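You operate a simulated robot arm through the tools that you are given. There is no shell and no other tool.

You run a simulated robot arm. Do the job below in one go: nothing can be reset, and whatever is moved stays where it is left.

## Task
Change loads on the dryer: orange body out, wet grey body in, and dry it.
Fine: dryer off for the change and at the end; the orange body goes on the drain board.

It is judged by the outcome, as a careful person would: the job done as asked, and still so three seconds after it is handed in. It fails if anything else is knocked over, pushed out of place, dropped, spilled or broken.

## Robot
A 7-joint arm with a two-finger parallel gripper, fixed in place. Base frame: the origin is on the floor under the middle of its stand, x ahead of it, y to its left, z up; the work surface is at about z = 820. Lengths are in mm, angles in degrees, forces in N, time in s.
With the tool pointing down near the work surface it reaches from about 240 to 680 mm from the base axis. Its first joint turns from -66.0 to 66.0 degrees. Payload 2.4 kg.
The TCP is the grasp point between the finger pads, 30 mm short of the fingertips. In the tool frame z runs along the fingers and y along their closing line. Largest opening 94 mm; finger width 28, thickness 10; the body of the gripper, 50 by 96 mm, starts 55 mm behind the TCP.
Orientation is that of the tool frame in the base frame, as [roll, pitch, yaw] about the fixed x, y, z axes, in that order (R = Rz(yaw) Ry(pitch) Rx(roll)). With the fingers straight down and closing along the base's y, the tool's x points along the base's -x, its y along +y and its z along -z.

## Interface
- The arm moves only by the tool step_arm. Its argument "steps" is a list of rows, each a list of 3 entries, a list of its own where there are three numbers: the gripper command, from -1 (fully open) to 1 (shut), values between in proportion, then the shift along the base's x, y, z in mm, then the turn, a rotation vector about the base's x, y, z in degrees. In form: [[hand, [dx, dy, dz], [wx, wy, wz]], ...]. A call has 1 to 20 rows; each row is the pose to reach, as a shift and turn from the pose commanded when the call began. A row lasts 0.2 s, in which the tool goes at most 50 mm and 8.6 degrees; a call with a longer step from one row to the next is refused whole, and so is a gripper value outside its range. Where a pose cannot be reached the arm comes as near as it can. A force on the tool above 40 N (or 10 N above the force at the start of the call, whichever is more), or a blocked arm, ends the call early, and 0.2 s more pass. The fingers move at their own pace (about 153 mm/s each) and stop on an object; they squeeze with about 23 N. The grip force told is the motor's: it shows also when the fingers shut on nothing. Time passes only in rows, and 0.2 s behind the last, so rows that repeat a pose let the fingers close. The reply holds the time, the measured pose of the TCP, the force on the tool along the base axes, the opening and the grip force, in the units named above and with some noise, with the torque about the TCP (base axes, N m) and any sound that the robot's microphone picked up.
- Cameras (640 x 400 px; columns grow to the right, rows downward): "scene" is fixed at [54.7, 491.9, 1438.8]; the picture's right is [-0.55, -0.84, 0.00], its down [-0.60, 0.39, -0.70] and it looks along [0.59, -0.38, -0.71] (base axes); focal length 269 px, centre (320, 200). "wrist" rides on the gripper at [76, 14, -103] in the tool frame; the picture's right is [-0.18, 0.98, 0.00], its down [-0.75, -0.14, -0.64] and it looks along [-0.63, -0.12, 0.77] (tool axes); focal length 243 px, centre (320, 200). There is no depth. A picture from a camera that has moved, and an enlarged one, comes with that camera's place and axes in the base frame and with its lens. The place of the scene camera against the robot may be out by one fixed shift of up to 18 mm in any direction.
- snapshot(camera): a new picture of that camera. No time passes.
- enlarge(camera, box): a new picture of the part [left, top, right, bottom] of that camera's present view, enlarged. No time passes.
- finish_job(): hands the job in; it is judged then, once.

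Nothing tells you positions but the pictures and the camera data. Unless the task says otherwise, let go and move clear before handing in.

The tools are called after "Emit:" by a JSON object that holds its "fn" and its "kwargs". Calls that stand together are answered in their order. step_arm: Moves the arm, as the interface text tells. Its arguments: {"type":"object","properties":{"steps":{"type":"array"}},"required":["steps"]} The other tools are called the same way: snapshot (camera) takes a picture; enlarge (camera, box) takes an enlarged picture of a part of a camera's view; finish_job () hands the job in.

At the start:

```text
clock: 0.0
tcp_pos: [275.9, 235.2, 1213.1]
orientation: [-180.0, 0.0, 180.0]
contact_force: [0.7, 0.4, 0.5]
moment: [0.0, 0.01, -0.02]
finger_gap: 94.1
grip_force: 0.1
```

scene: 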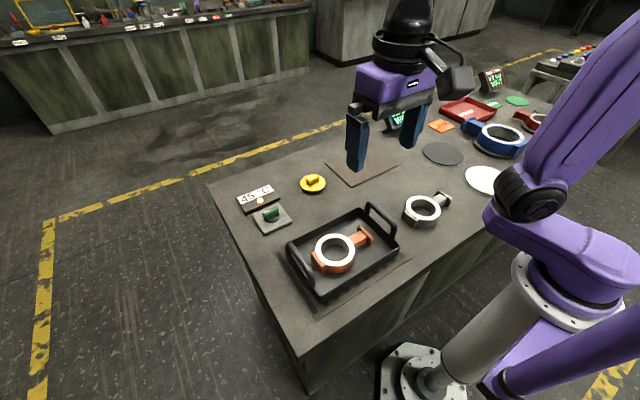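
wrist: 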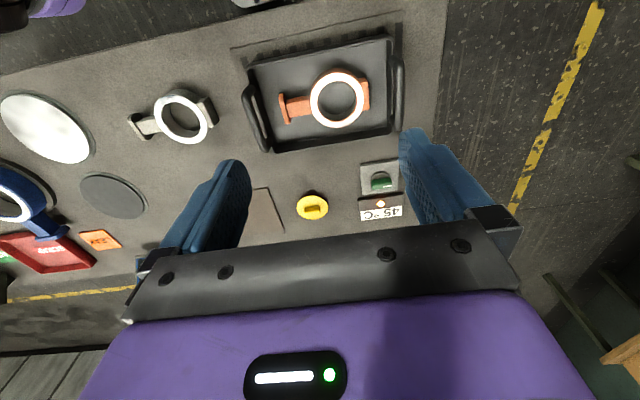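

I see a table with a black tray holding an orange ring-shaped body, a grey ring body beside it, a display reading 45 °C, a green switch, a yellow knob, and other items further off. I'll enlarge the views to work out what the dryer, the drain board and the controls are.

Emit:
{"fn": "enlarge", "kwargs": {"camera": "scene", "box": [200, 140, 420, 310]}}

Emit:
{"fn": "enlarge", "kwargs": {"camera": "scene", "box": [380, 60, 580, 220]}}

Emit:
{"fn": "enlarge", "kwargs": {"camera": "wrist", "box": [220, 0, 460, 240]}}

Emit:
{"fn": "enlarge", "kwargs": {"camera": "wrist", "box": [0, 80, 220, 300]}}

```text
2.35 times, centred on (310, 225) of scene
camera zoom: at [54.7, 491.9, 1438.8], right [-0.55, -0.84, 0.0], down [-0.6, 0.39, -0.7], along [0.59, -0.38, -0.71], focal length 633 px, centre (344, 141)
```

zoom: 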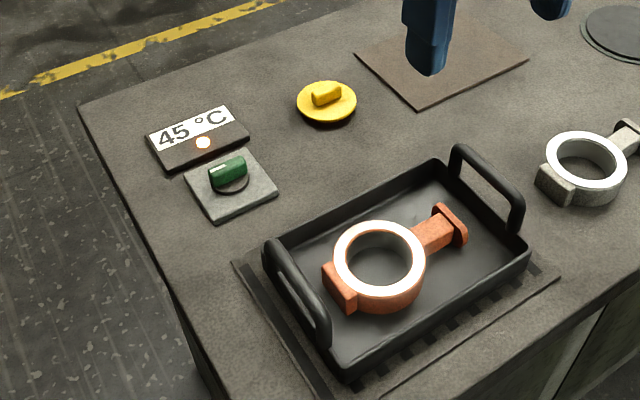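

```text
2.50 times, centred on (480, 140) of scene
camera zoom: at [54.7, 491.9, 1438.8], right [-0.55, -0.84, 0.0], down [-0.6, 0.39, -0.7], along [0.59, -0.38, -0.71], focal length 672 px, centre (-80, 350)
```

zoom: 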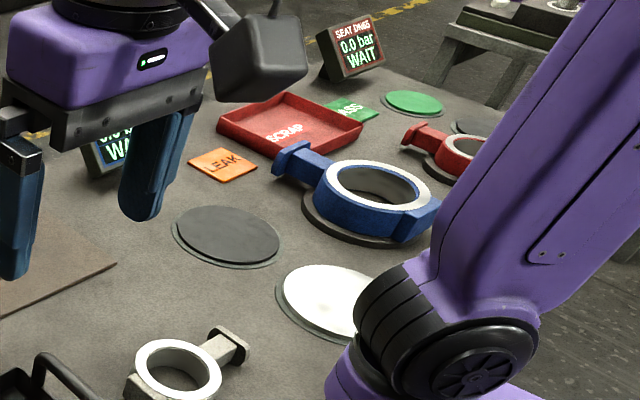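

```text
1.67 times, centred on (340, 120) of wrist
camera zoom: at [199.5, 249.9, 1314.6], right [0.18, 0.98, 0.0], down [0.75, -0.14, 0.64], along [0.63, -0.12, -0.77], focal length 404 px, centre (287, 333)
```

zoom: 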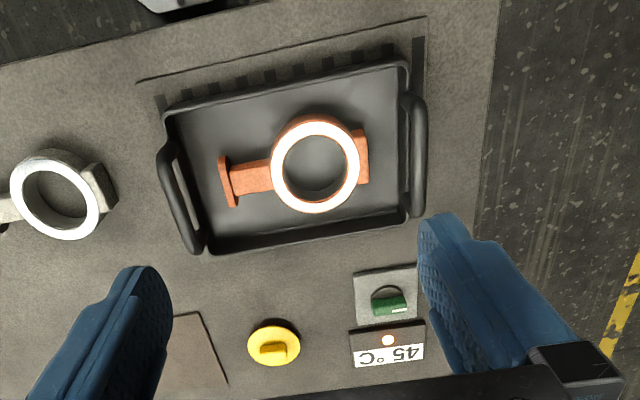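

```text
1.82 times, centred on (110, 190) of wrist
camera zoom: at [199.5, 249.9, 1314.6], right [0.18, 0.98, 0.0], down [0.75, -0.14, 0.64], along [0.63, -0.12, -0.77], focal length 441 px, centre (702, 218)
```

zoom: 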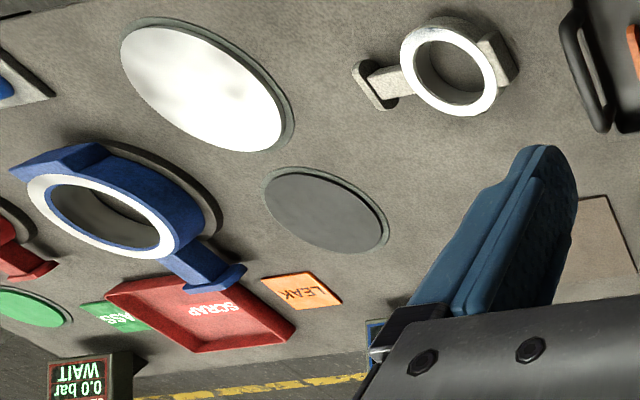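

The tray stands on a slotted plate, next to a 45 °C display with a lit lamp and a green switch, and a brown sheet lies further off. Before touching anything, I'll move the arm for clearer wrist views of each.

Emit:
{"fn": "step_arm", "kwargs": {"steps": [[-1, [0, -40, 0], [0, 0, 0]], [-1, [0, -80, 0], [0, 0, 0]], [-1, [0, -120, 0], [0, 0, 0]], [-1, [0, -160, 0], [0, 0, 0]], [-1, [0, -200, 0], [0, 0, 0]], [-1, [0, -240, 0], [0, 0, 0]], [-1, [0, -280, 0], [0, 0, 0]], [-1, [0, -280, 0], [0, 0, 0]]]}}

Emit:
{"fn": "snapshot", "kwargs": {"camera": "wrist"}}

Emit:
{"fn": "snapshot", "kwargs": {"camera": "scene"}}

```text
clock: 1.8
tcp_pos: [276.7, -46.1, 1211.6]
orientation: [180.0, 0.1, 180.0]
contact_force: [-0.6, -0.2, -0.2]
moment: [-0.01, 0.04, 0.0]
finger_gap: 94.0
grip_force: 0.1
```

```text
taken
camera wrist: at [199.9, -32.8, 1312.2], right [0.18, 0.98, 0.0], down [0.75, -0.14, 0.64], along [0.63, -0.12, -0.77], focal length 243 px, centre (320, 200)
```

wrist: 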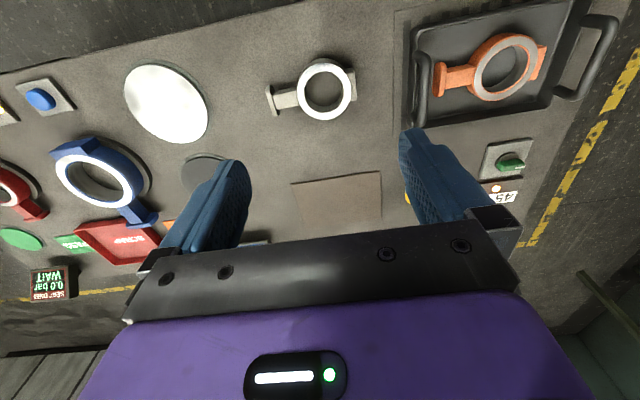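

```text
taken
```

scene: 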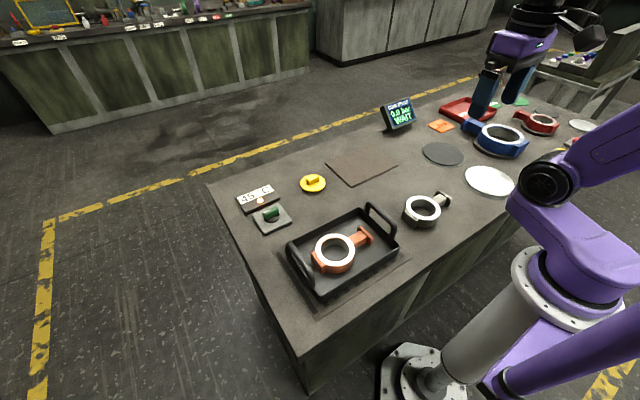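

Emit:
{"fn": "enlarge", "kwargs": {"camera": "wrist", "box": [380, 0, 640, 220]}}

Emit:
{"fn": "enlarge", "kwargs": {"camera": "wrist", "box": [0, 50, 200, 310]}}

Emit:
{"fn": "enlarge", "kwargs": {"camera": "scene", "box": [370, 70, 640, 230]}}

Emit:
{"fn": "enlarge", "kwargs": {"camera": "wrist", "box": [220, 30, 420, 250]}}

Emit:
{"fn": "enlarge", "kwargs": {"camera": "scene", "box": [270, 190, 420, 310]}}

Emit:
{"fn": "enlarge", "kwargs": {"camera": "scene", "box": [230, 150, 410, 240]}}

```text
1.82 times, centred on (510, 110) of wrist
camera zoom: at [199.9, -32.8, 1312.2], right [0.18, 0.98, 0.0], down [0.75, -0.14, 0.64], along [0.63, -0.12, -0.77], focal length 441 px, centre (-26, 364)
```

zoom: 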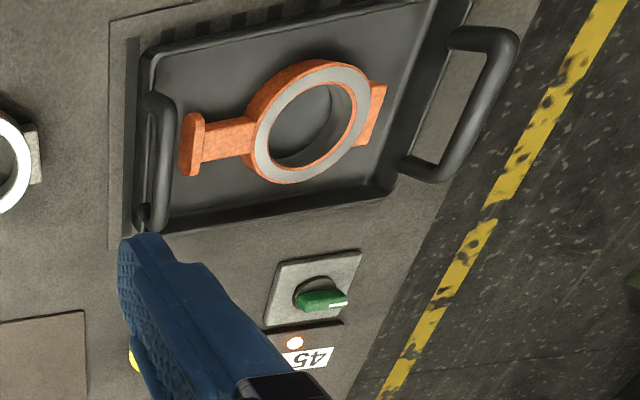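

```text
1.54 times, centred on (100, 180) of wrist
camera zoom: at [199.9, -32.8, 1312.2], right [0.18, 0.98, 0.0], down [0.75, -0.14, 0.64], along [0.63, -0.12, -0.77], focal length 373 px, centre (658, 231)
```

zoom: 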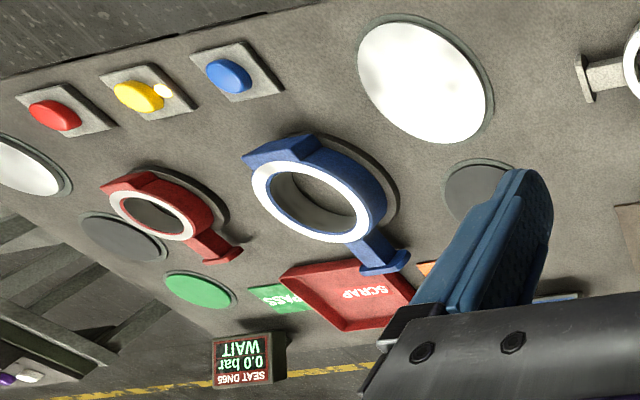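

```text
2.37 times, centred on (505, 150) of scene
camera zoom: at [54.7, 491.9, 1438.8], right [-0.55, -0.84, 0.0], down [-0.6, 0.39, -0.7], along [0.59, -0.38, -0.71], focal length 638 px, centre (-118, 318)
```

zoom: 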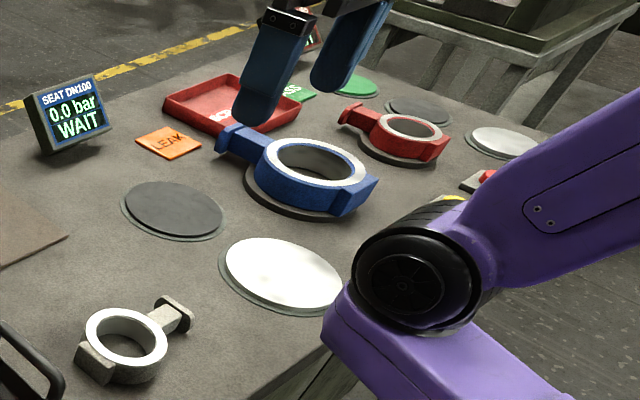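

```text
1.82 times, centred on (320, 140) of wrist
camera zoom: at [199.9, -32.8, 1312.2], right [0.18, 0.98, 0.0], down [0.75, -0.14, 0.64], along [0.63, -0.12, -0.77], focal length 441 px, centre (320, 309)
```

zoom: 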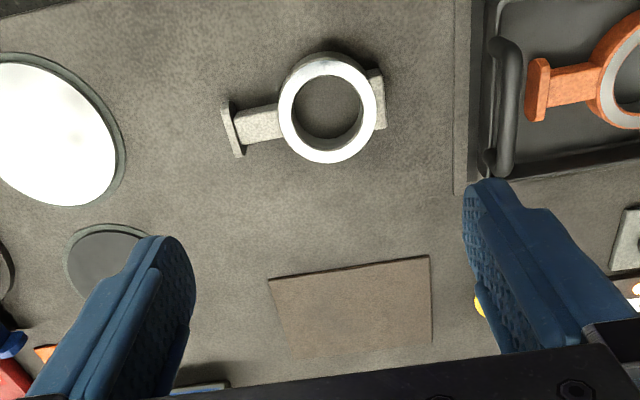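

```text
3.33 times, centred on (345, 250) of scene
camera zoom: at [54.7, 491.9, 1438.8], right [-0.55, -0.84, 0.0], down [-0.6, 0.39, -0.7], along [0.59, -0.38, -0.71], focal length 896 px, centre (237, 33)
```

zoom: 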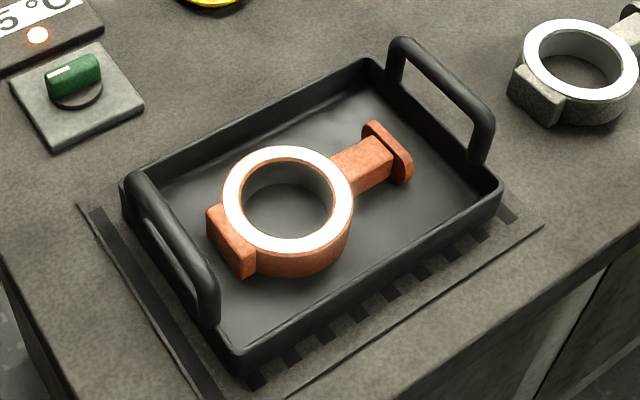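

```text
3.56 times, centred on (320, 195) of scene
camera zoom: at [54.7, 491.9, 1438.8], right [-0.55, -0.84, 0.0], down [-0.6, 0.39, -0.7], along [0.59, -0.38, -0.71], focal length 956 px, centre (320, 218)
```

zoom: 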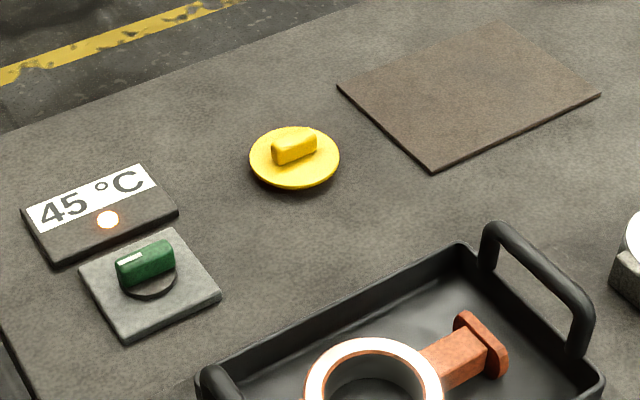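

The dryer looks like the slotted hot plate carrying the tray, with the "45 °C" lamp panel and the green rotary switch (about x 560, y 328), and the brown flat board at about (640, -80) looks like the drain board. I'll go nearer to the switch to study it.

Emit:
{"fn": "step_arm", "kwargs": {"steps": [[-1, [13, 32, -10], [0, 0, 0]], [-1, [26, 64, -20], [0, 0, 0]], [-1, [39, 96, -40], [0, 0, 0]], [-1, [52, 128, -60], [0, 0, 0]], [-1, [65, 160, -80], [0, 0, 0]], [-1, [78, 195, -100], [0, 0, 0]], [-1, [90, 230, -120], [0, 0, 0]], [-1, [104, 265, -140], [0, 0, 0]], [-1, [118, 300, -160], [0, 0, 0]], [-1, [132, 335, -180], [0, 0, 0]], [-1, [146, 370, -200], [0, 0, 0]], [-1, [154, 386, -202], [0, 0, 0]], [-1, [154, 386, -202], [0, 0, 0]]]}}

Emit:
{"fn": "snapshot", "kwargs": {"camera": "wrist"}}

Emit:
{"fn": "snapshot", "kwargs": {"camera": "scene"}}

```text
clock: 4.6
tcp_pos: [430.1, 341.5, 1010.4]
orientation: [180.0, 0.0, 179.8]
contact_force: [0.7, 0.5, 0.3]
moment: [-0.01, 0.03, -0.02]
finger_gap: 94.1
grip_force: 0.0
```

```text
taken
camera wrist: at [353.6, 356.6, 1111.5], right [0.18, 0.98, 0.0], down [0.75, -0.14, 0.64], along [0.63, -0.12, -0.77], focal length 243 px, centre (320, 200)
```

wrist: 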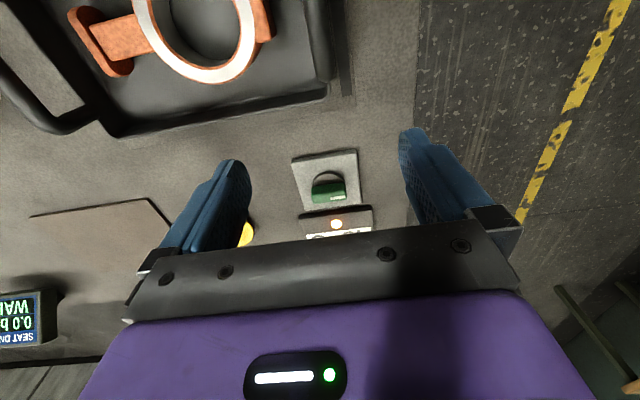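

```text
taken
```

scene: 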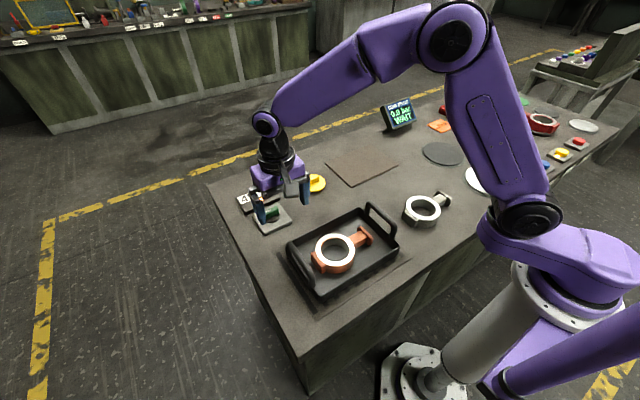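

Emit:
{"fn": "enlarge", "kwargs": {"camera": "wrist", "box": [260, 130, 400, 250]}}

Emit:
{"fn": "enlarge", "kwargs": {"camera": "wrist", "box": [0, 0, 360, 150]}}

```text
3.33 times, centred on (330, 190) of wrist
camera zoom: at [353.6, 356.6, 1111.5], right [0.18, 0.98, 0.0], down [0.75, -0.14, 0.64], along [0.63, -0.12, -0.77], focal length 809 px, centre (287, 233)
```

zoom: 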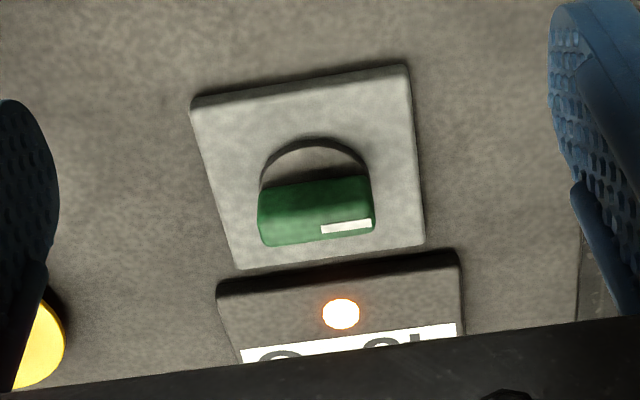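

```text
1.78 times, centred on (180, 75) of wrist
camera zoom: at [353.6, 356.6, 1111.5], right [0.18, 0.98, 0.0], down [0.75, -0.14, 0.64], along [0.63, -0.12, -0.77], focal length 431 px, centre (569, 422)
```

zoom: 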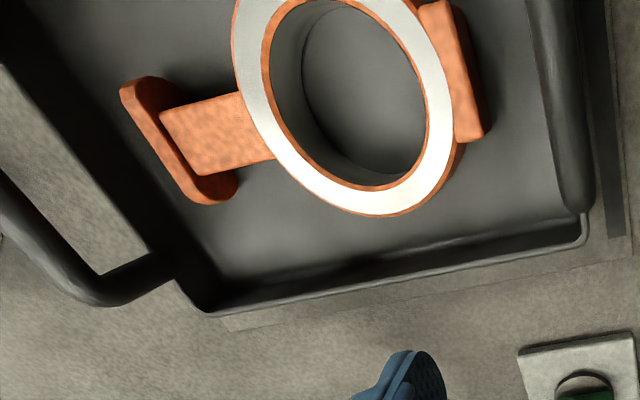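

The green bar knob has a white mark pointing to +y, and the lamp is lit, so I take the dryer to be on. I'll turn the gripper 90° so the fingers straddle the bar, hover above it and check alignment.

Emit:
{"fn": "step_arm", "kwargs": {"steps": [[-0.3, [12, -1, -6], [0, 0, 8.2]], [-0.3, [24, -2, -12], [0, 0, 16.4]], [-0.3, [36, -3, -18], [0, 0, 24.6]], [-0.3, [48, -4, -24], [0, 0, 32.8]], [-0.3, [60, -5, -30], [0, 0, 41]], [-0.3, [72, -6, -36], [0, 0, 49.2]], [-0.3, [84, -7, -42], [0, 0, 57.4]], [-0.3, [96, -8, -48], [0, 0, 65.6]], [-0.3, [108, -9, -54], [0, 0, 73.8]], [-0.3, [120, -10, -60], [0, 0, 82]], [-0.3, [128, -11, -70], [0, 0, 90]], [-0.3, [128, -11, -70], [0, 0, 90]]]}}

Emit:
{"fn": "snapshot", "kwargs": {"camera": "wrist"}}

Emit:
{"fn": "snapshot", "kwargs": {"camera": "scene"}}

```text
clock: 7.2
tcp_pos: [557.7, 330.5, 941.0]
orientation: [179.9, 0.0, -89.9]
contact_force: [0.1, -0.2, 0.1]
moment: [-0.02, -0.03, 0.01]
finger_gap: 61.1
grip_force: 0.1
```

```text
taken
camera wrist: at [543.3, 255.0, 1042.4], right [-0.98, 0.18, 0.0], down [0.14, 0.75, 0.64], along [0.12, 0.63, -0.77], focal length 243 px, centre (320, 200)
```

wrist: 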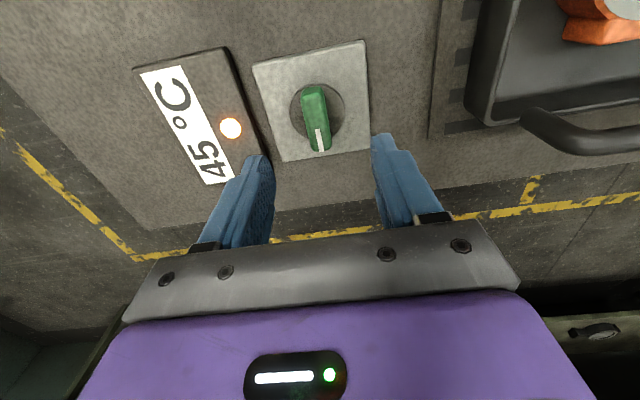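

```text
taken
```

scene: 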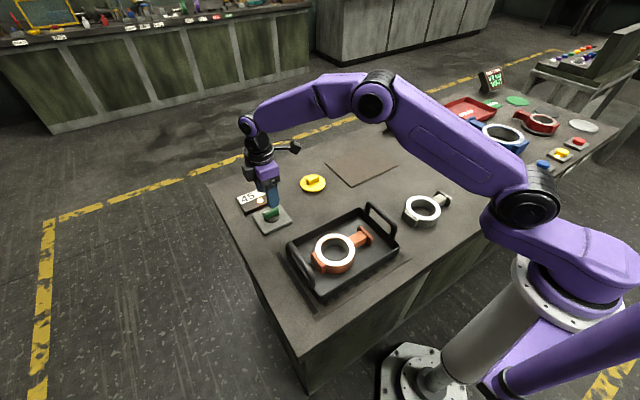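

The fingers now straddle the knob's line and the knob is at about (559, 328). I'll zoom in to see the bar, its base disc and any markings.

Emit:
{"fn": "enlarge", "kwargs": {"camera": "wrist", "box": [230, 30, 400, 170]}}

Emit:
{"fn": "enlarge", "kwargs": {"camera": "scene", "box": [220, 160, 330, 240]}}

```text
2.86 times, centred on (315, 100) of wrist
camera zoom: at [543.3, 255.0, 1042.4], right [-0.98, 0.18, 0.0], down [0.14, 0.75, 0.64], along [0.12, 0.63, -0.77], focal length 693 px, centre (334, 486)
```

zoom: 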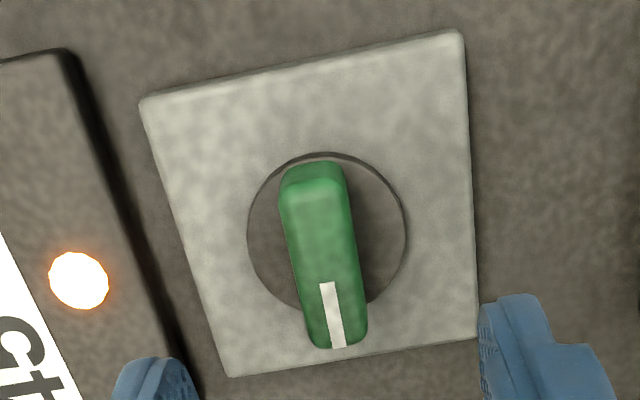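

```text
5.00 times, centred on (275, 200) of scene
camera zoom: at [54.8, 491.9, 1438.8], right [-0.55, -0.84, 0.0], down [-0.6, 0.39, -0.7], along [0.59, -0.38, -0.71], focal length 1345 px, centre (545, 200)
```

zoom: 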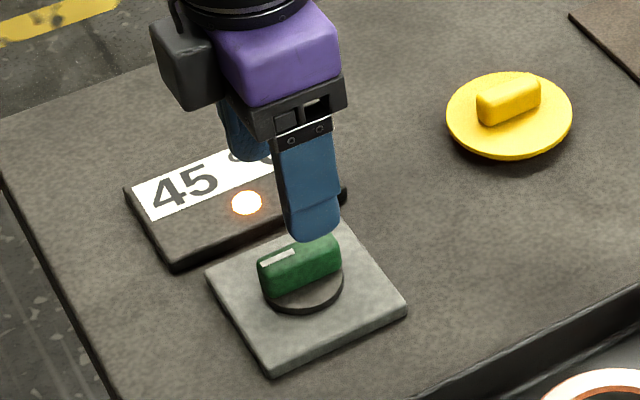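

The bar knob lies along base y on a plate, with room for the fingers on both sides. I'll lower over it with the fingers half open, stopping above the plate.

Emit:
{"fn": "step_arm", "kwargs": {"steps": [[-0.3, [1.5, -2.5, -20], [0, 0, 0]], [-0.3, [1.5, -2.5, -40], [0, 0, 0]], [-0.3, [1.5, -2.5, -55], [0, 0, 0]], [-0.3, [1.5, -2.5, -68], [0, 0, 0]], [-0.3, [1.5, -2.5, -73], [0, 0, 0]], [-0.3, [1.5, -2.5, -73], [0, 0, 0]]]}}

Emit:
{"fn": "enlarge", "kwargs": {"camera": "wrist", "box": [180, 60, 460, 260]}}

Emit:
{"fn": "enlarge", "kwargs": {"camera": "scene", "box": [220, 160, 330, 240]}}

```text
clock: 8.6
tcp_pos: [559.5, 327.1, 867.3]
orientation: [-180.0, 0.0, -90.0]
contact_force: [-0.3, 0.2, -0.1]
moment: [0.03, 0.0, -0.03]
finger_gap: 61.2
grip_force: 0.1
```

```text
2.00 times, centred on (320, 160) of wrist
camera zoom: at [544.5, 251.7, 968.7], right [-0.98, 0.18, 0.0], down [0.14, 0.75, 0.64], along [0.12, 0.63, -0.77], focal length 485 px, centre (320, 280)
```

zoom: 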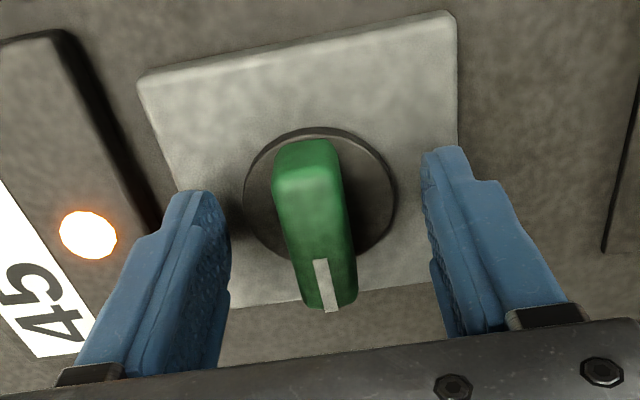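

```text
5.00 times, centred on (275, 200) of scene
camera zoom: at [54.7, 491.9, 1438.8], right [-0.55, -0.84, 0.0], down [-0.6, 0.39, -0.7], along [0.59, -0.38, -0.71], focal length 1345 px, centre (545, 200)
```

zoom: 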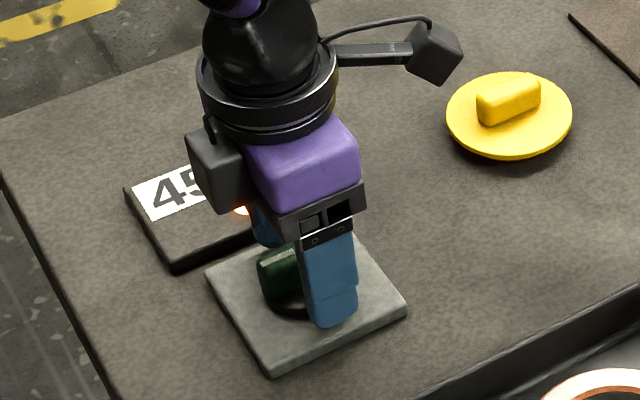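

The knob sits between the fingers, centred at about (560, 328). I'll lower a few mm more and close on the bar.

Emit:
{"fn": "step_arm", "kwargs": {"steps": [[-0.3, [0.5, 1, -3], [0, 0, 0]], [0.2, [0.5, 1, -3], [0, 0, 0]], [1, [0.5, 1, -3], [0, 0, 0]], [1, [0.5, 1, -3], [0, 0, 0]], [1, [0.5, 1, -3], [0, 0, 0]]]}}

Emit:
{"fn": "enlarge", "kwargs": {"camera": "wrist", "box": [180, 60, 460, 260]}}

```text
clock: 9.8
tcp_pos: [559.4, 329.3, 864.5]
orientation: [179.9, 0.1, -90.0]
contact_force: [-2.7, -0.8, 1.0]
moment: [0.05, 0.19, 0.02]
finger_gap: 47.4
grip_force: 44.4
```

```text
2.00 times, centred on (320, 160) of wrist
camera zoom: at [545.5, 253.1, 965.9], right [-0.98, 0.18, 0.0], down [0.14, 0.75, 0.64], along [0.12, 0.63, -0.77], focal length 485 px, centre (320, 280)
```

zoom: 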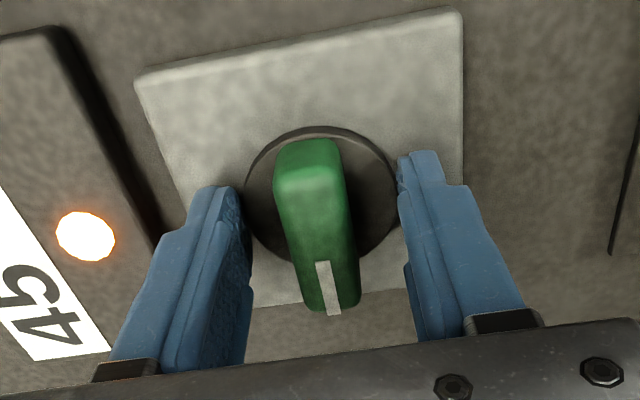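

The fingers stopped at 47 mm on the raised round base disc rather than on the bar. I'll open, rise so the tips clear the disc, and close on the bar itself.

Emit:
{"fn": "step_arm", "kwargs": {"steps": [[-0.3, [0, 0, 0], [0, 0, 0]], [-0.3, [0, 0, 0], [0, 0, 0]], [-0.3, [0, -1, 5], [0, 0, 0]], [-0.3, [0, -1, 8], [0, 0, 0]], [0.4, [0, -1, 8], [0, 0, 0]], [1, [0, -1, 8], [0, 0, 0]], [1, [0, -1, 8], [0, 0, 0]], [1, [0, -1, 8], [0, 0, 0]]]}}

Emit:
{"fn": "enlarge", "kwargs": {"camera": "wrist", "box": [180, 60, 460, 260]}}

```text
clock: 11.6
tcp_pos: [560.1, 327.8, 874.5]
orientation: [-180.0, -0.1, -90.0]
contact_force: [-3.4, -0.8, 2.5]
moment: [0.19, 0.06, -0.01]
finger_gap: 17.9
grip_force: 45.3
```

```text
2.00 times, centred on (320, 160) of wrist
camera zoom: at [545.5, 251.7, 974.6], right [-0.98, 0.18, 0.0], down [0.14, 0.75, 0.64], along [0.12, 0.63, -0.77], focal length 485 px, centre (320, 280)
```

zoom: 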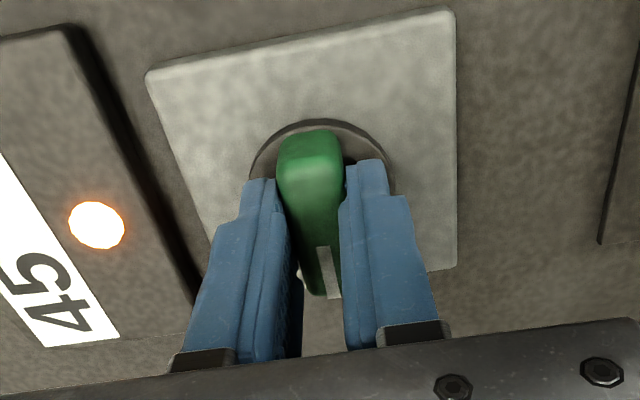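

The fingers hold the bar (17.9 mm). I'll turn it a few degrees and read the torque, to find the free direction.

Emit:
{"fn": "step_arm", "kwargs": {"steps": [[1, [0, 0, 0], [0, 0, 3]], [1, [0, 0, 0], [0, 0, 6]], [1, [0, 0, 0], [0, 0, 6]]]}}

Emit:
{"fn": "enlarge", "kwargs": {"camera": "wrist", "box": [180, 60, 460, 260]}}

```text
clock: 12.4
tcp_pos: [560.6, 328.4, 873.1]
orientation: [-179.9, 0.0, -84.0]
contact_force: [-5.2, -5.6, 5.1]
moment: [0.79, 0.24, -0.03]
finger_gap: 17.9
grip_force: 45.3
```

```text
2.00 times, centred on (320, 160) of wrist
camera zoom: at [553.8, 250.7, 974.6], right [-1.0, 0.08, 0.0], down [0.06, 0.76, 0.64], along [0.05, 0.64, -0.77], focal length 485 px, centre (320, 280)
```

zoom: 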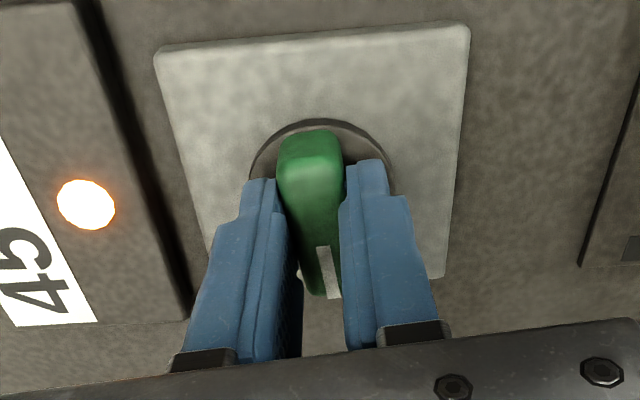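

The knob follows in the positive direction with little torque. I'll carry on in that direction, watching the lamp.

Emit:
{"fn": "step_arm", "kwargs": {"steps": [[1, [0, 0, 0], [0, 0, 6]], [1, [0, 0, 0], [0, 0, 12]], [1, [0, 0, 0], [0, 0, 18]], [1, [0, 0, 0], [0, 0, 24]], [1, [0, 0, 0], [0, 0, 24]]]}}

Emit:
{"fn": "enlarge", "kwargs": {"camera": "wrist", "box": [180, 60, 460, 260]}}

```text
clock: 13.6
tcp_pos: [560.8, 327.7, 874.4]
orientation: [-179.8, 0.1, -59.9]
contact_force: [11.1, 4.2, -2.7]
moment: [-0.27, -0.14, -0.01]
finger_gap: 17.7
grip_force: 45.0
heard: click
```

```text
2.00 times, centred on (320, 160) of wrist
camera zoom: at [586.3, 254.9, 974.5], right [-0.94, -0.33, 0.0], down [-0.26, 0.72, 0.64], along [-0.21, 0.61, -0.77], focal length 485 px, centre (320, 280)
```

zoom: 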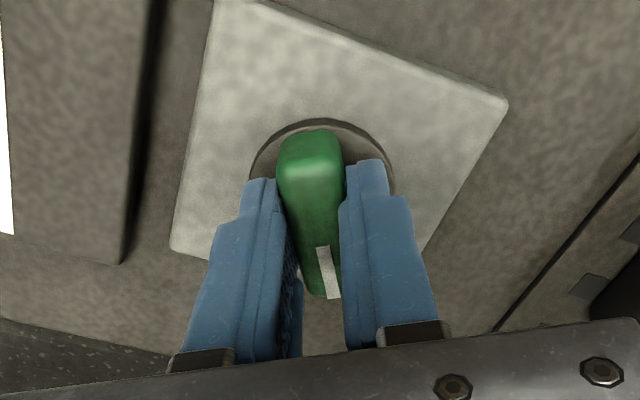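

I heard a click at about 30° of turn. I'll check the lamp from the scene camera.

Emit:
{"fn": "enlarge", "kwargs": {"camera": "scene", "box": [220, 160, 330, 240]}}

Emit:
{"fn": "snapshot", "kwargs": {"camera": "wrist"}}

```text
5.00 times, centred on (275, 200) of scene
camera zoom: at [55.1, 492.1, 1438.7], right [-0.55, -0.84, 0.0], down [-0.6, 0.39, -0.7], along [0.59, -0.38, -0.71], focal length 1345 px, centre (545, 200)
```

zoom: 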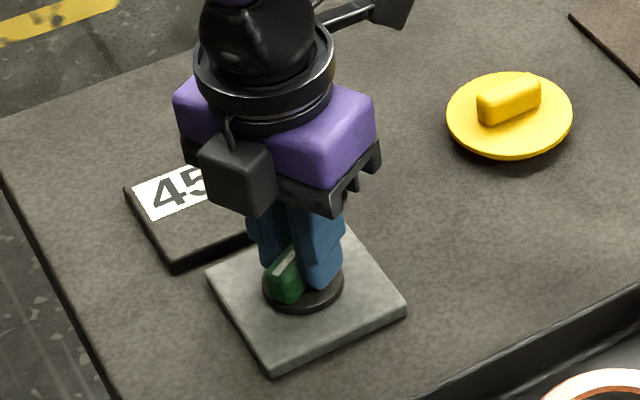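

```text
taken
camera wrist: at [586.3, 254.9, 974.5], right [-0.94, -0.33, 0.0], down [-0.26, 0.72, 0.64], along [-0.21, 0.61, -0.77], focal length 243 px, centre (320, 200)
```

wrist: 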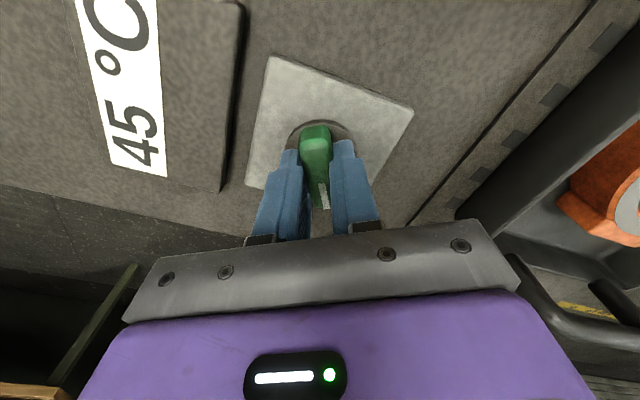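

The lamp looks to be out after the click. I'll turn further in small steps to find where the off position stops, watching torque and sounds.

Emit:
{"fn": "step_arm", "kwargs": {"steps": [[1, [0, 0, 0], [0, 0, 5]], [1, [0, 0, 0], [0, 0, 10]], [1, [0, 0, 0], [0, 0, 10]]]}}

Emit:
{"fn": "snapshot", "kwargs": {"camera": "wrist"}}

```text
clock: 14.4
tcp_pos: [561.9, 327.9, 873.6]
orientation: [-179.8, 0.0, -50.0]
contact_force: [21.5, 3.3, -8.3]
moment: [0.67, 0.53, -0.07]
finger_gap: 17.9
grip_force: 45.3
```

```text
taken
camera wrist: at [598.9, 260.7, 974.5], right [-0.87, -0.49, 0.0], down [-0.38, 0.67, 0.64], along [-0.31, 0.56, -0.77], focal length 243 px, centre (320, 200)
```

wrist: 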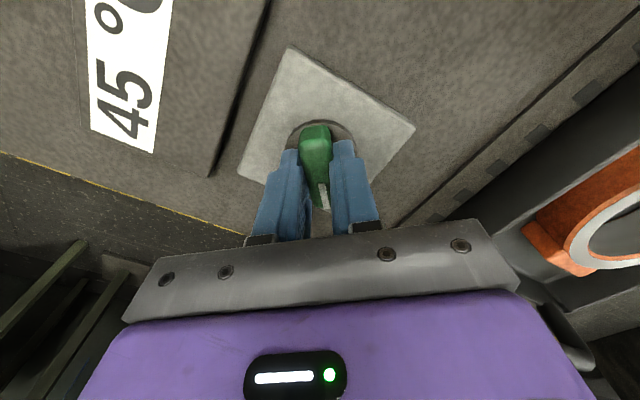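

Lamp stays out and no further click; the side force shows I'm gripping slightly off the knob's axis (axis nearer y ≈ 331). I'll recentre and turn further.

Emit:
{"fn": "step_arm", "kwargs": {"steps": [[1, [0.5, 3, 0], [0, 0, 0]], [1, [0.5, 3, 0], [0, 0, 5]], [1, [0.5, 3, 0], [0, 0, 10]], [1, [0.5, 3, 0], [0, 0, 10]]]}}

```text
clock: 15.4
tcp_pos: [561.1, 328.7, 873.2]
orientation: [179.8, -0.2, -40.0]
contact_force: [8.6, -14.6, -3.5]
moment: [-0.27, -0.56, 0.03]
finger_gap: 18.0
grip_force: 44.7
```

Emit:
{"fn": "step_arm", "kwargs": {"steps": [[1, [1, -2, 0], [0, 0, 5]], [1, [1, -2, 0], [0, 0, 10]], [1, [1, -2, 0], [0, 0, 15]], [1, [1, -2, 0], [0, 0, 20]], [1, [1, -2, 0], [0, 0, 20]]]}}

Emit:
{"fn": "snapshot", "kwargs": {"camera": "wrist"}}

Emit:
{"fn": "enlarge", "kwargs": {"camera": "scene", "box": [220, 160, 330, 240]}}

```text
clock: 16.6
tcp_pos: [562.2, 329.6, 873.3]
orientation: [-180.0, 0.0, -19.9]
contact_force: [9.0, -3.6, -2.8]
moment: [-0.51, -0.86, 0.04]
finger_gap: 17.9
grip_force: 44.7
```

```text
taken
camera wrist: at [628.6, 290.1, 974.7], right [-0.51, -0.86, 0.0], down [-0.66, 0.39, 0.64], along [-0.55, 0.33, -0.77], focal length 243 px, centre (320, 200)
```

wrist: 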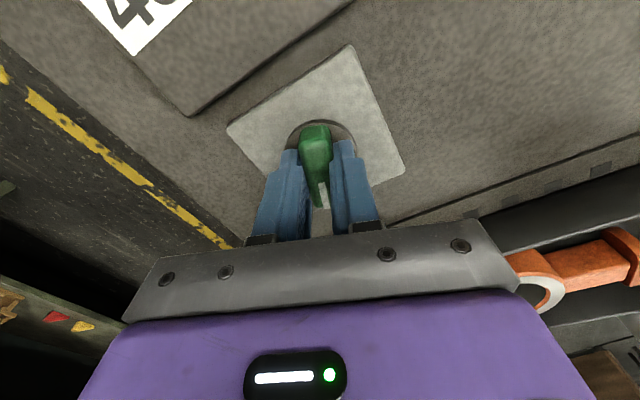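

```text
5.00 times, centred on (275, 200) of scene
camera zoom: at [55.0, 491.9, 1438.8], right [-0.55, -0.84, 0.0], down [-0.6, 0.39, -0.7], along [0.59, -0.38, -0.71], focal length 1345 px, centre (545, 200)
```

zoom: 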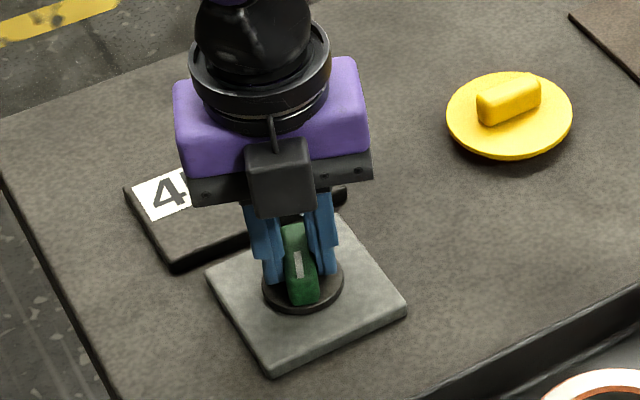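

Emit:
{"fn": "step_arm", "kwargs": {"steps": [[1, [0.5, 0, 0], [0, 0, 5]], [1, [1, 0, 0], [0, 0, 10]], [1, [1, 0, 0], [0, 0, 15]], [1, [1, 0, 0], [0, 0, 18]], [1, [1, 0, 0], [0, 0, 18]]]}}

Emit:
{"fn": "snapshot", "kwargs": {"camera": "wrist"}}

```text
clock: 17.8
tcp_pos: [562.0, 331.4, 873.0]
orientation: [-180.0, 0.1, -1.9]
contact_force: [11.0, 8.3, -9.0]
moment: [0.12, 0.1, 0.09]
finger_gap: 17.7
grip_force: 45.0
```

```text
taken
camera wrist: at [637.7, 313.2, 974.6], right [-0.22, -0.98, 0.0], down [-0.75, 0.16, 0.64], along [-0.63, 0.14, -0.77], focal length 243 px, centre (320, 200)
```

wrist: 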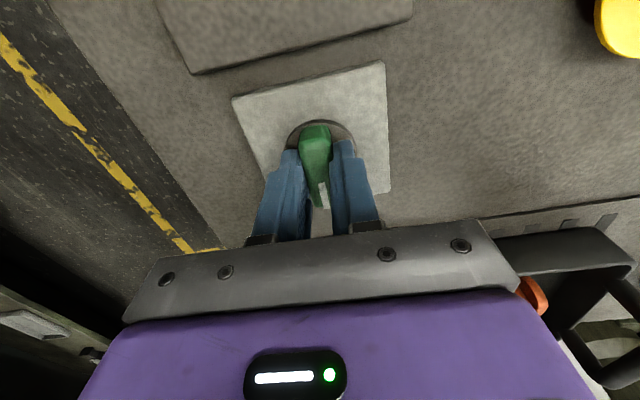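

The knob has turned about 88°, with the mark towards the robot and no lamp lit. I'll release it, lift, and confirm the lamp.

Emit:
{"fn": "step_arm", "kwargs": {"steps": [[-0.3, [0, 0, 0], [0, 0, 0]], [-0.3, [0, 0, 0], [0, 0, 0]], [-0.3, [-1, 0, 20], [0, 0, 0]], [-0.3, [-10, 0, 50], [0, 0, 0]], [-0.3, [-30, 0, 90], [0, 0, 0]], [-0.3, [-50, 0, 130], [0, 0, 0]], [-0.3, [-80, 0, 150], [0, 0, 0]]]}}

Emit:
{"fn": "enlarge", "kwargs": {"camera": "scene", "box": [220, 160, 330, 240]}}

Emit:
{"fn": "snapshot", "kwargs": {"camera": "wrist"}}

```text
clock: 19.4
tcp_pos: [482.6, 331.5, 1019.9]
orientation: [-179.9, -0.1, -2.0]
contact_force: [-0.8, 0.6, -0.5]
moment: [-0.02, -0.01, 0.02]
finger_gap: 61.1
grip_force: 0.0
```

```text
5.00 times, centred on (275, 200) of scene
camera zoom: at [54.8, 491.9, 1438.8], right [-0.55, -0.84, 0.0], down [-0.6, 0.39, -0.7], along [0.59, -0.38, -0.71], focal length 1345 px, centre (545, 200)
```

zoom: 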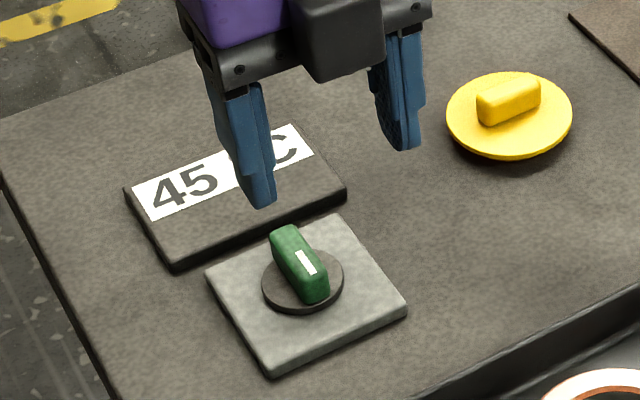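

```text
taken
camera wrist: at [558.2, 314.6, 1121.4], right [-0.22, -0.98, 0.0], down [-0.75, 0.17, 0.64], along [-0.63, 0.14, -0.77], focal length 243 px, centre (320, 200)
```

wrist: 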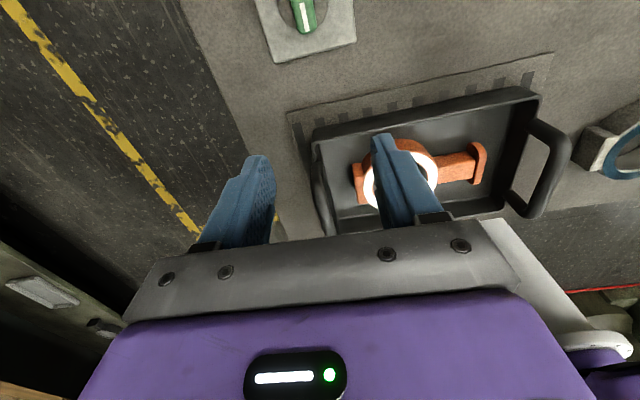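

The knob mark now points towards the robot; the lamp spot is hidden by a finger, so I'll recheck it. I'll move over towards the tray for an overhead look at the orange body's size and the tray walls.

Emit:
{"fn": "step_arm", "kwargs": {"steps": [[-1, [-12, -18, 5], [0, 0, -8]], [-1, [-24, -36, 10], [0, 0, -16]], [-1, [-36, -54, 15], [0, 0, -24]], [-1, [-48, -72, 20], [0, 0, -32]], [-1, [-60, -90, 25], [0, 0, -40]], [-1, [-72, -108, 30], [0, 0, -48]], [-1, [-84, -126, 35], [0, 0, -56]], [-1, [-96, -144, 40], [0, 0, -64]], [-1, [-108, -162, 40], [0, 0, -72]], [-1, [-120, -180, 40], [0, 0, -80]], [-1, [-130, -200, 40], [0, 0, -88]], [-1, [-130, -200, 40], [0, 0, -88]]]}}

Emit:
{"fn": "snapshot", "kwargs": {"camera": "wrist"}}

Emit:
{"fn": "snapshot", "kwargs": {"camera": "scene"}}

```text
clock: 22.0
tcp_pos: [351.7, 131.3, 1063.6]
orientation: [-179.9, 0.0, -90.1]
contact_force: [-0.2, 0.0, 0.9]
moment: [0.01, 0.03, 0.01]
finger_gap: 93.8
grip_force: 0.0
```

```text
taken
camera wrist: at [336.8, 55.2, 1164.7], right [-0.98, 0.19, 0.0], down [0.14, 0.75, 0.64], along [0.12, 0.63, -0.77], focal length 243 px, centre (320, 200)
```

wrist: 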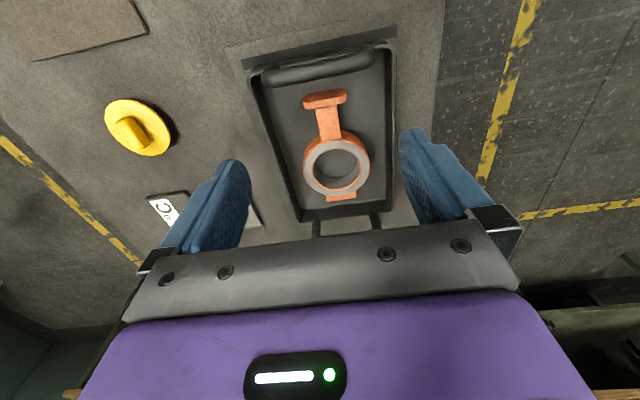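

```text
taken
```

scene: 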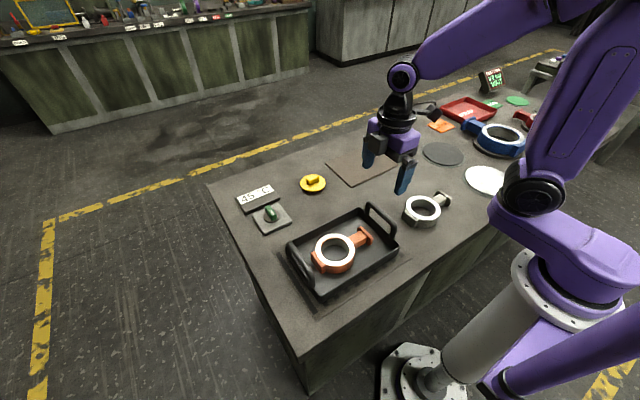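

Emit:
{"fn": "enlarge", "kwargs": {"camera": "wrist", "box": [220, 20, 420, 240]}}

Emit:
{"fn": "enlarge", "kwargs": {"camera": "scene", "box": [220, 160, 330, 240]}}

Emit:
{"fn": "enlarge", "kwargs": {"camera": "scene", "box": [270, 190, 420, 310]}}

```text
1.82 times, centred on (320, 130) of wrist
camera zoom: at [336.8, 55.2, 1164.7], right [-0.98, 0.19, 0.0], down [0.14, 0.75, 0.64], along [0.12, 0.63, -0.77], focal length 441 px, centre (320, 327)
```

zoom: 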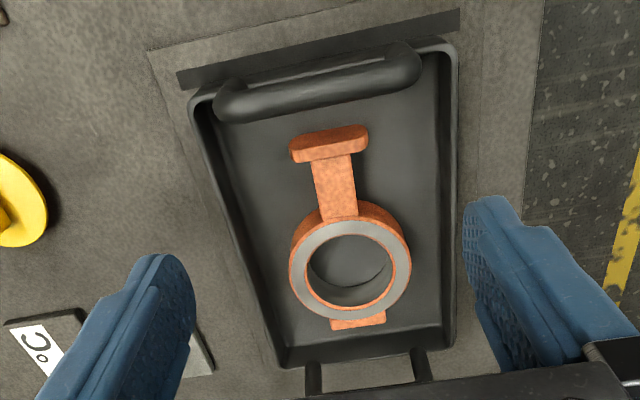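

```text
5.00 times, centred on (275, 200) of scene
camera zoom: at [54.7, 491.9, 1438.8], right [-0.55, -0.84, 0.0], down [-0.6, 0.39, -0.7], along [0.59, -0.38, -0.71], focal length 1345 px, centre (545, 200)
```

zoom: 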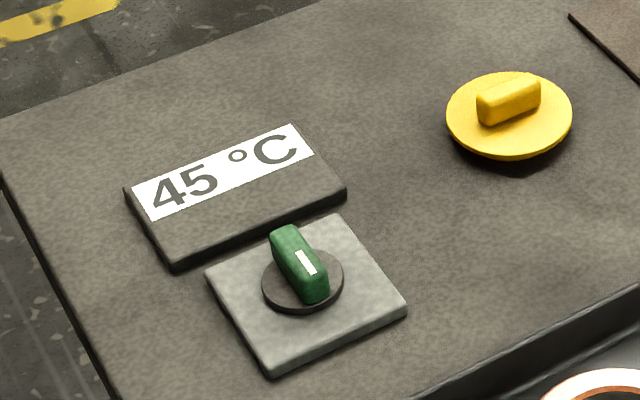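

```text
3.33 times, centred on (345, 250) of scene
camera zoom: at [54.7, 491.9, 1438.8], right [-0.55, -0.84, 0.0], down [-0.6, 0.39, -0.7], along [0.59, -0.38, -0.71], focal length 896 px, centre (237, 33)
```

zoom: 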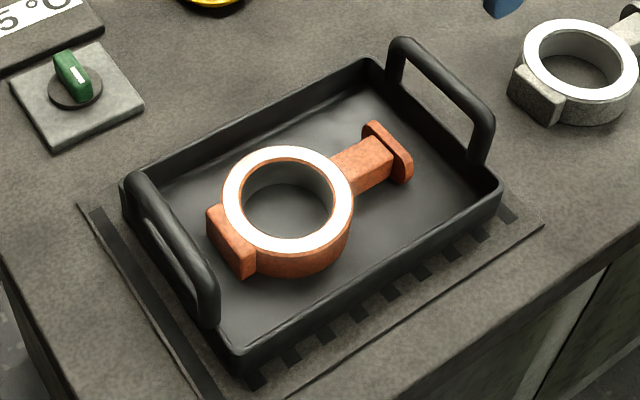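

The lamp is now clearly out, so the dryer is off. The orange body lies at about (348, 246), its neck pointing to -y with the end flange at y ≈ 150, and the tray handles reach z ≈ 910. I'll turn the hand so the camera stays clear of the handle and hover over the neck.

Emit:
{"fn": "step_arm", "kwargs": {"steps": [[-0.2, [0, 5, 0], [0, 0, -8.4]], [-0.2, [0, 10, 0], [0, 0, -16.8]], [-0.2, [0, 15, 0], [0, 0, -25.2]], [-0.2, [0, 20, 0], [0, 0, -33.6]], [-0.2, [0, 25, 0], [0, 0, -42]], [-0.2, [0, 30, 0], [0, 0, -50.4]], [-0.2, [0, 35, 0], [0, 0, -58.8]], [-0.2, [0, 40, 0], [0, 0, -67.2]], [-0.2, [0, 45, 0], [0, 0, -75.6]], [-0.2, [0, 50, 0], [0, 0, -84]], [-0.2, [0, 52, 0], [0, 0, -92.4]], [-0.2, [0, 52, 0], [0, 0, -100.8]], [-0.2, [0, 52, 0], [0, 0, -109.2]], [-0.2, [0, 52, 0], [0, 0, -117.6]], [-0.2, [0, 52, 0], [0, 0, -126]], [-0.2, [0, 52, 0], [0, 0, -134.4]], [-0.2, [0, 52, 0], [0, 0, -142.8]], [-0.2, [0, 52, 0], [0, 0, -151.2]], [-0.2, [0, 52, 0], [0, 0, -159.6]], [-0.2, [0, 52, 0], [0, 0, -168]]]}}

Emit:
{"fn": "step_arm", "kwargs": {"steps": [[-0.2, [0, 0, -10], [0, 0, -6]], [-0.2, [-2, 0, -45], [0, 0, -12]], [-0.2, [-4, 0, -80], [0, 0, -12]], [-0.2, [-4, 0, -105], [0, 0, -12]], [-0.2, [-4, 0, -105], [0, 0, -12]]]}}

Emit:
{"fn": "snapshot", "kwargs": {"camera": "wrist"}}

Emit:
{"fn": "snapshot", "kwargs": {"camera": "scene"}}

```text
clock: 26.2
tcp_pos: [353.1, 179.8, 1061.7]
orientation: [-179.9, 0.0, 101.8]
contact_force: [-0.9, -0.1, 1.0]
moment: [0.0, 0.01, -0.01]
finger_gap: 56.3
grip_force: 0.0
```

```text
clock: 27.4
tcp_pos: [347.0, 183.0, 958.1]
orientation: [-180.0, -0.1, 89.8]
contact_force: [-0.3, -0.3, -0.9]
moment: [0.03, -0.03, 0.03]
finger_gap: 56.3
grip_force: 0.0
```

```text
taken
camera wrist: at [361.8, 259.0, 1058.5], right [0.98, -0.18, 0.0], down [-0.14, -0.75, 0.64], along [-0.12, -0.63, -0.77], focal length 243 px, centre (320, 200)
```

wrist: 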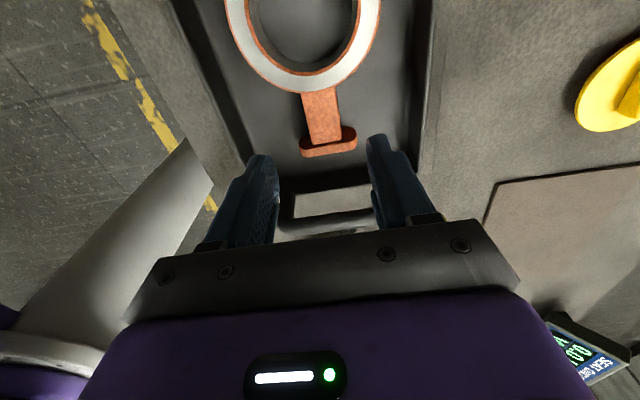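

```text
taken
```

scene: 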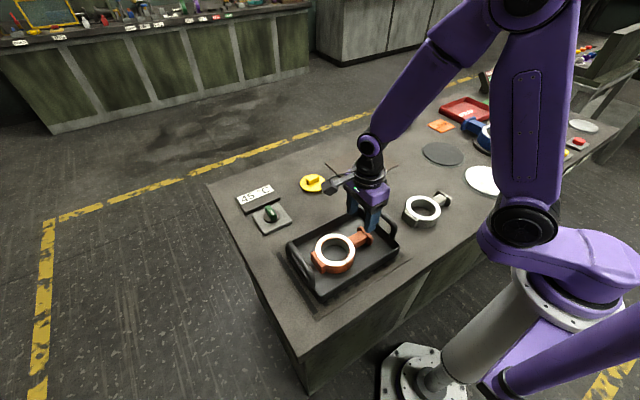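

Emit:
{"fn": "enlarge", "kwargs": {"camera": "wrist", "box": [180, 0, 460, 240]}}

Emit:
{"fn": "enlarge", "kwargs": {"camera": "scene", "box": [280, 170, 420, 310]}}

```text
1.67 times, centred on (320, 120) of wrist
camera zoom: at [361.8, 259.0, 1058.5], right [0.98, -0.18, 0.0], down [-0.14, -0.75, 0.64], along [-0.12, -0.63, -0.77], focal length 404 px, centre (320, 333)
```

zoom: 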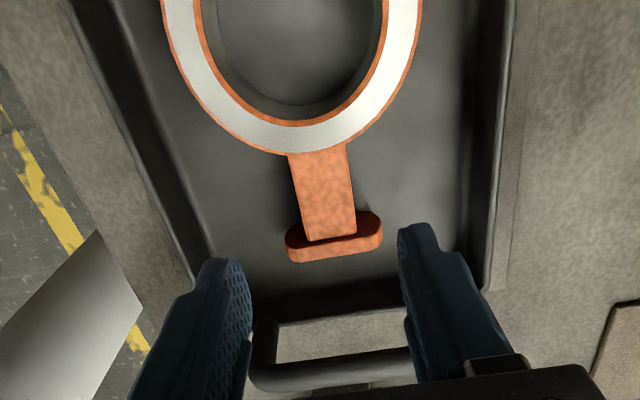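

```text
2.86 times, centred on (350, 240) of scene
camera zoom: at [54.7, 491.9, 1438.8], right [-0.55, -0.84, 0.0], down [-0.6, 0.39, -0.7], along [0.59, -0.38, -0.71], focal length 768 px, centre (234, 86)
```

zoom: 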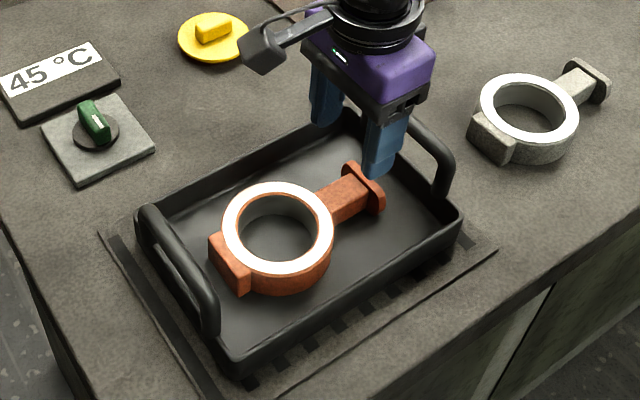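

The neck runs from the ring at y ≈ 201 to the flange at y ≈ 158, at x ≈ 350. I'll descend with the fingers open on either side of the neck and recheck the height.

Emit:
{"fn": "step_arm", "kwargs": {"steps": [[-0.2, [3, -1, -25], [0, 0, 0]], [-0.2, [3, -1, -50], [0, 0, 0]], [-0.2, [3, -1, -72], [0, 0, 0]], [-0.2, [3, -1, -84], [0, 0, 0]], [-0.2, [3, -1, -84], [0, 0, 0]]]}}

Emit:
{"fn": "enlarge", "kwargs": {"camera": "wrist", "box": [180, 0, 460, 240]}}

Emit:
{"fn": "enlarge", "kwargs": {"camera": "scene", "box": [280, 170, 420, 310]}}

```text
clock: 28.6
tcp_pos: [351.5, 179.0, 873.7]
orientation: [180.0, 0.0, 90.1]
contact_force: [-0.4, 0.0, -0.9]
moment: [-0.03, 0.01, 0.01]
finger_gap: 56.2
grip_force: 0.1
```

```text
1.67 times, centred on (320, 120) of wrist
camera zoom: at [365.7, 256.6, 974.2], right [0.98, -0.18, 0.0], down [-0.14, -0.75, 0.64], along [-0.12, -0.63, -0.77], focal length 404 px, centre (320, 333)
```

zoom: 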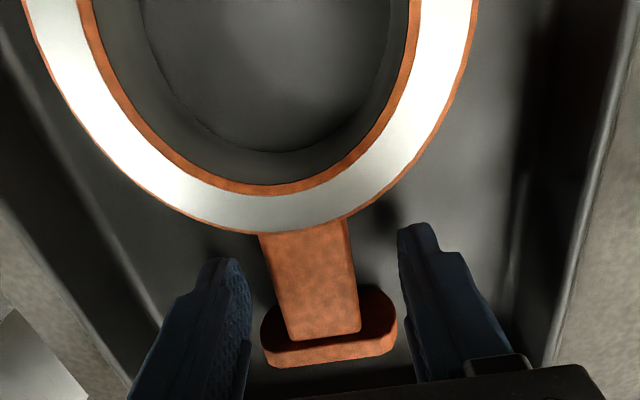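

```text
2.86 times, centred on (350, 240) of scene
camera zoom: at [54.7, 491.9, 1438.8], right [-0.55, -0.84, 0.0], down [-0.6, 0.39, -0.7], along [0.59, -0.38, -0.71], focal length 768 px, centre (234, 86)
```

zoom: 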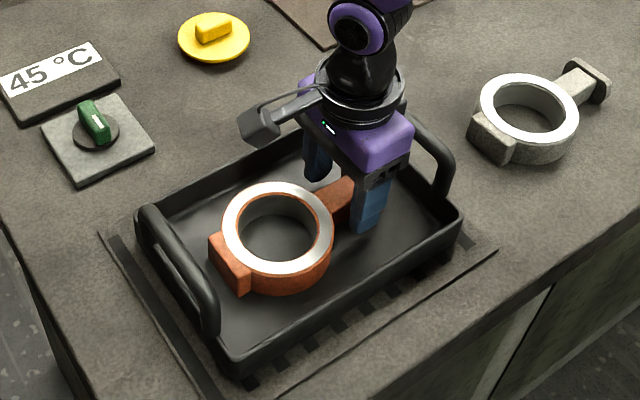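

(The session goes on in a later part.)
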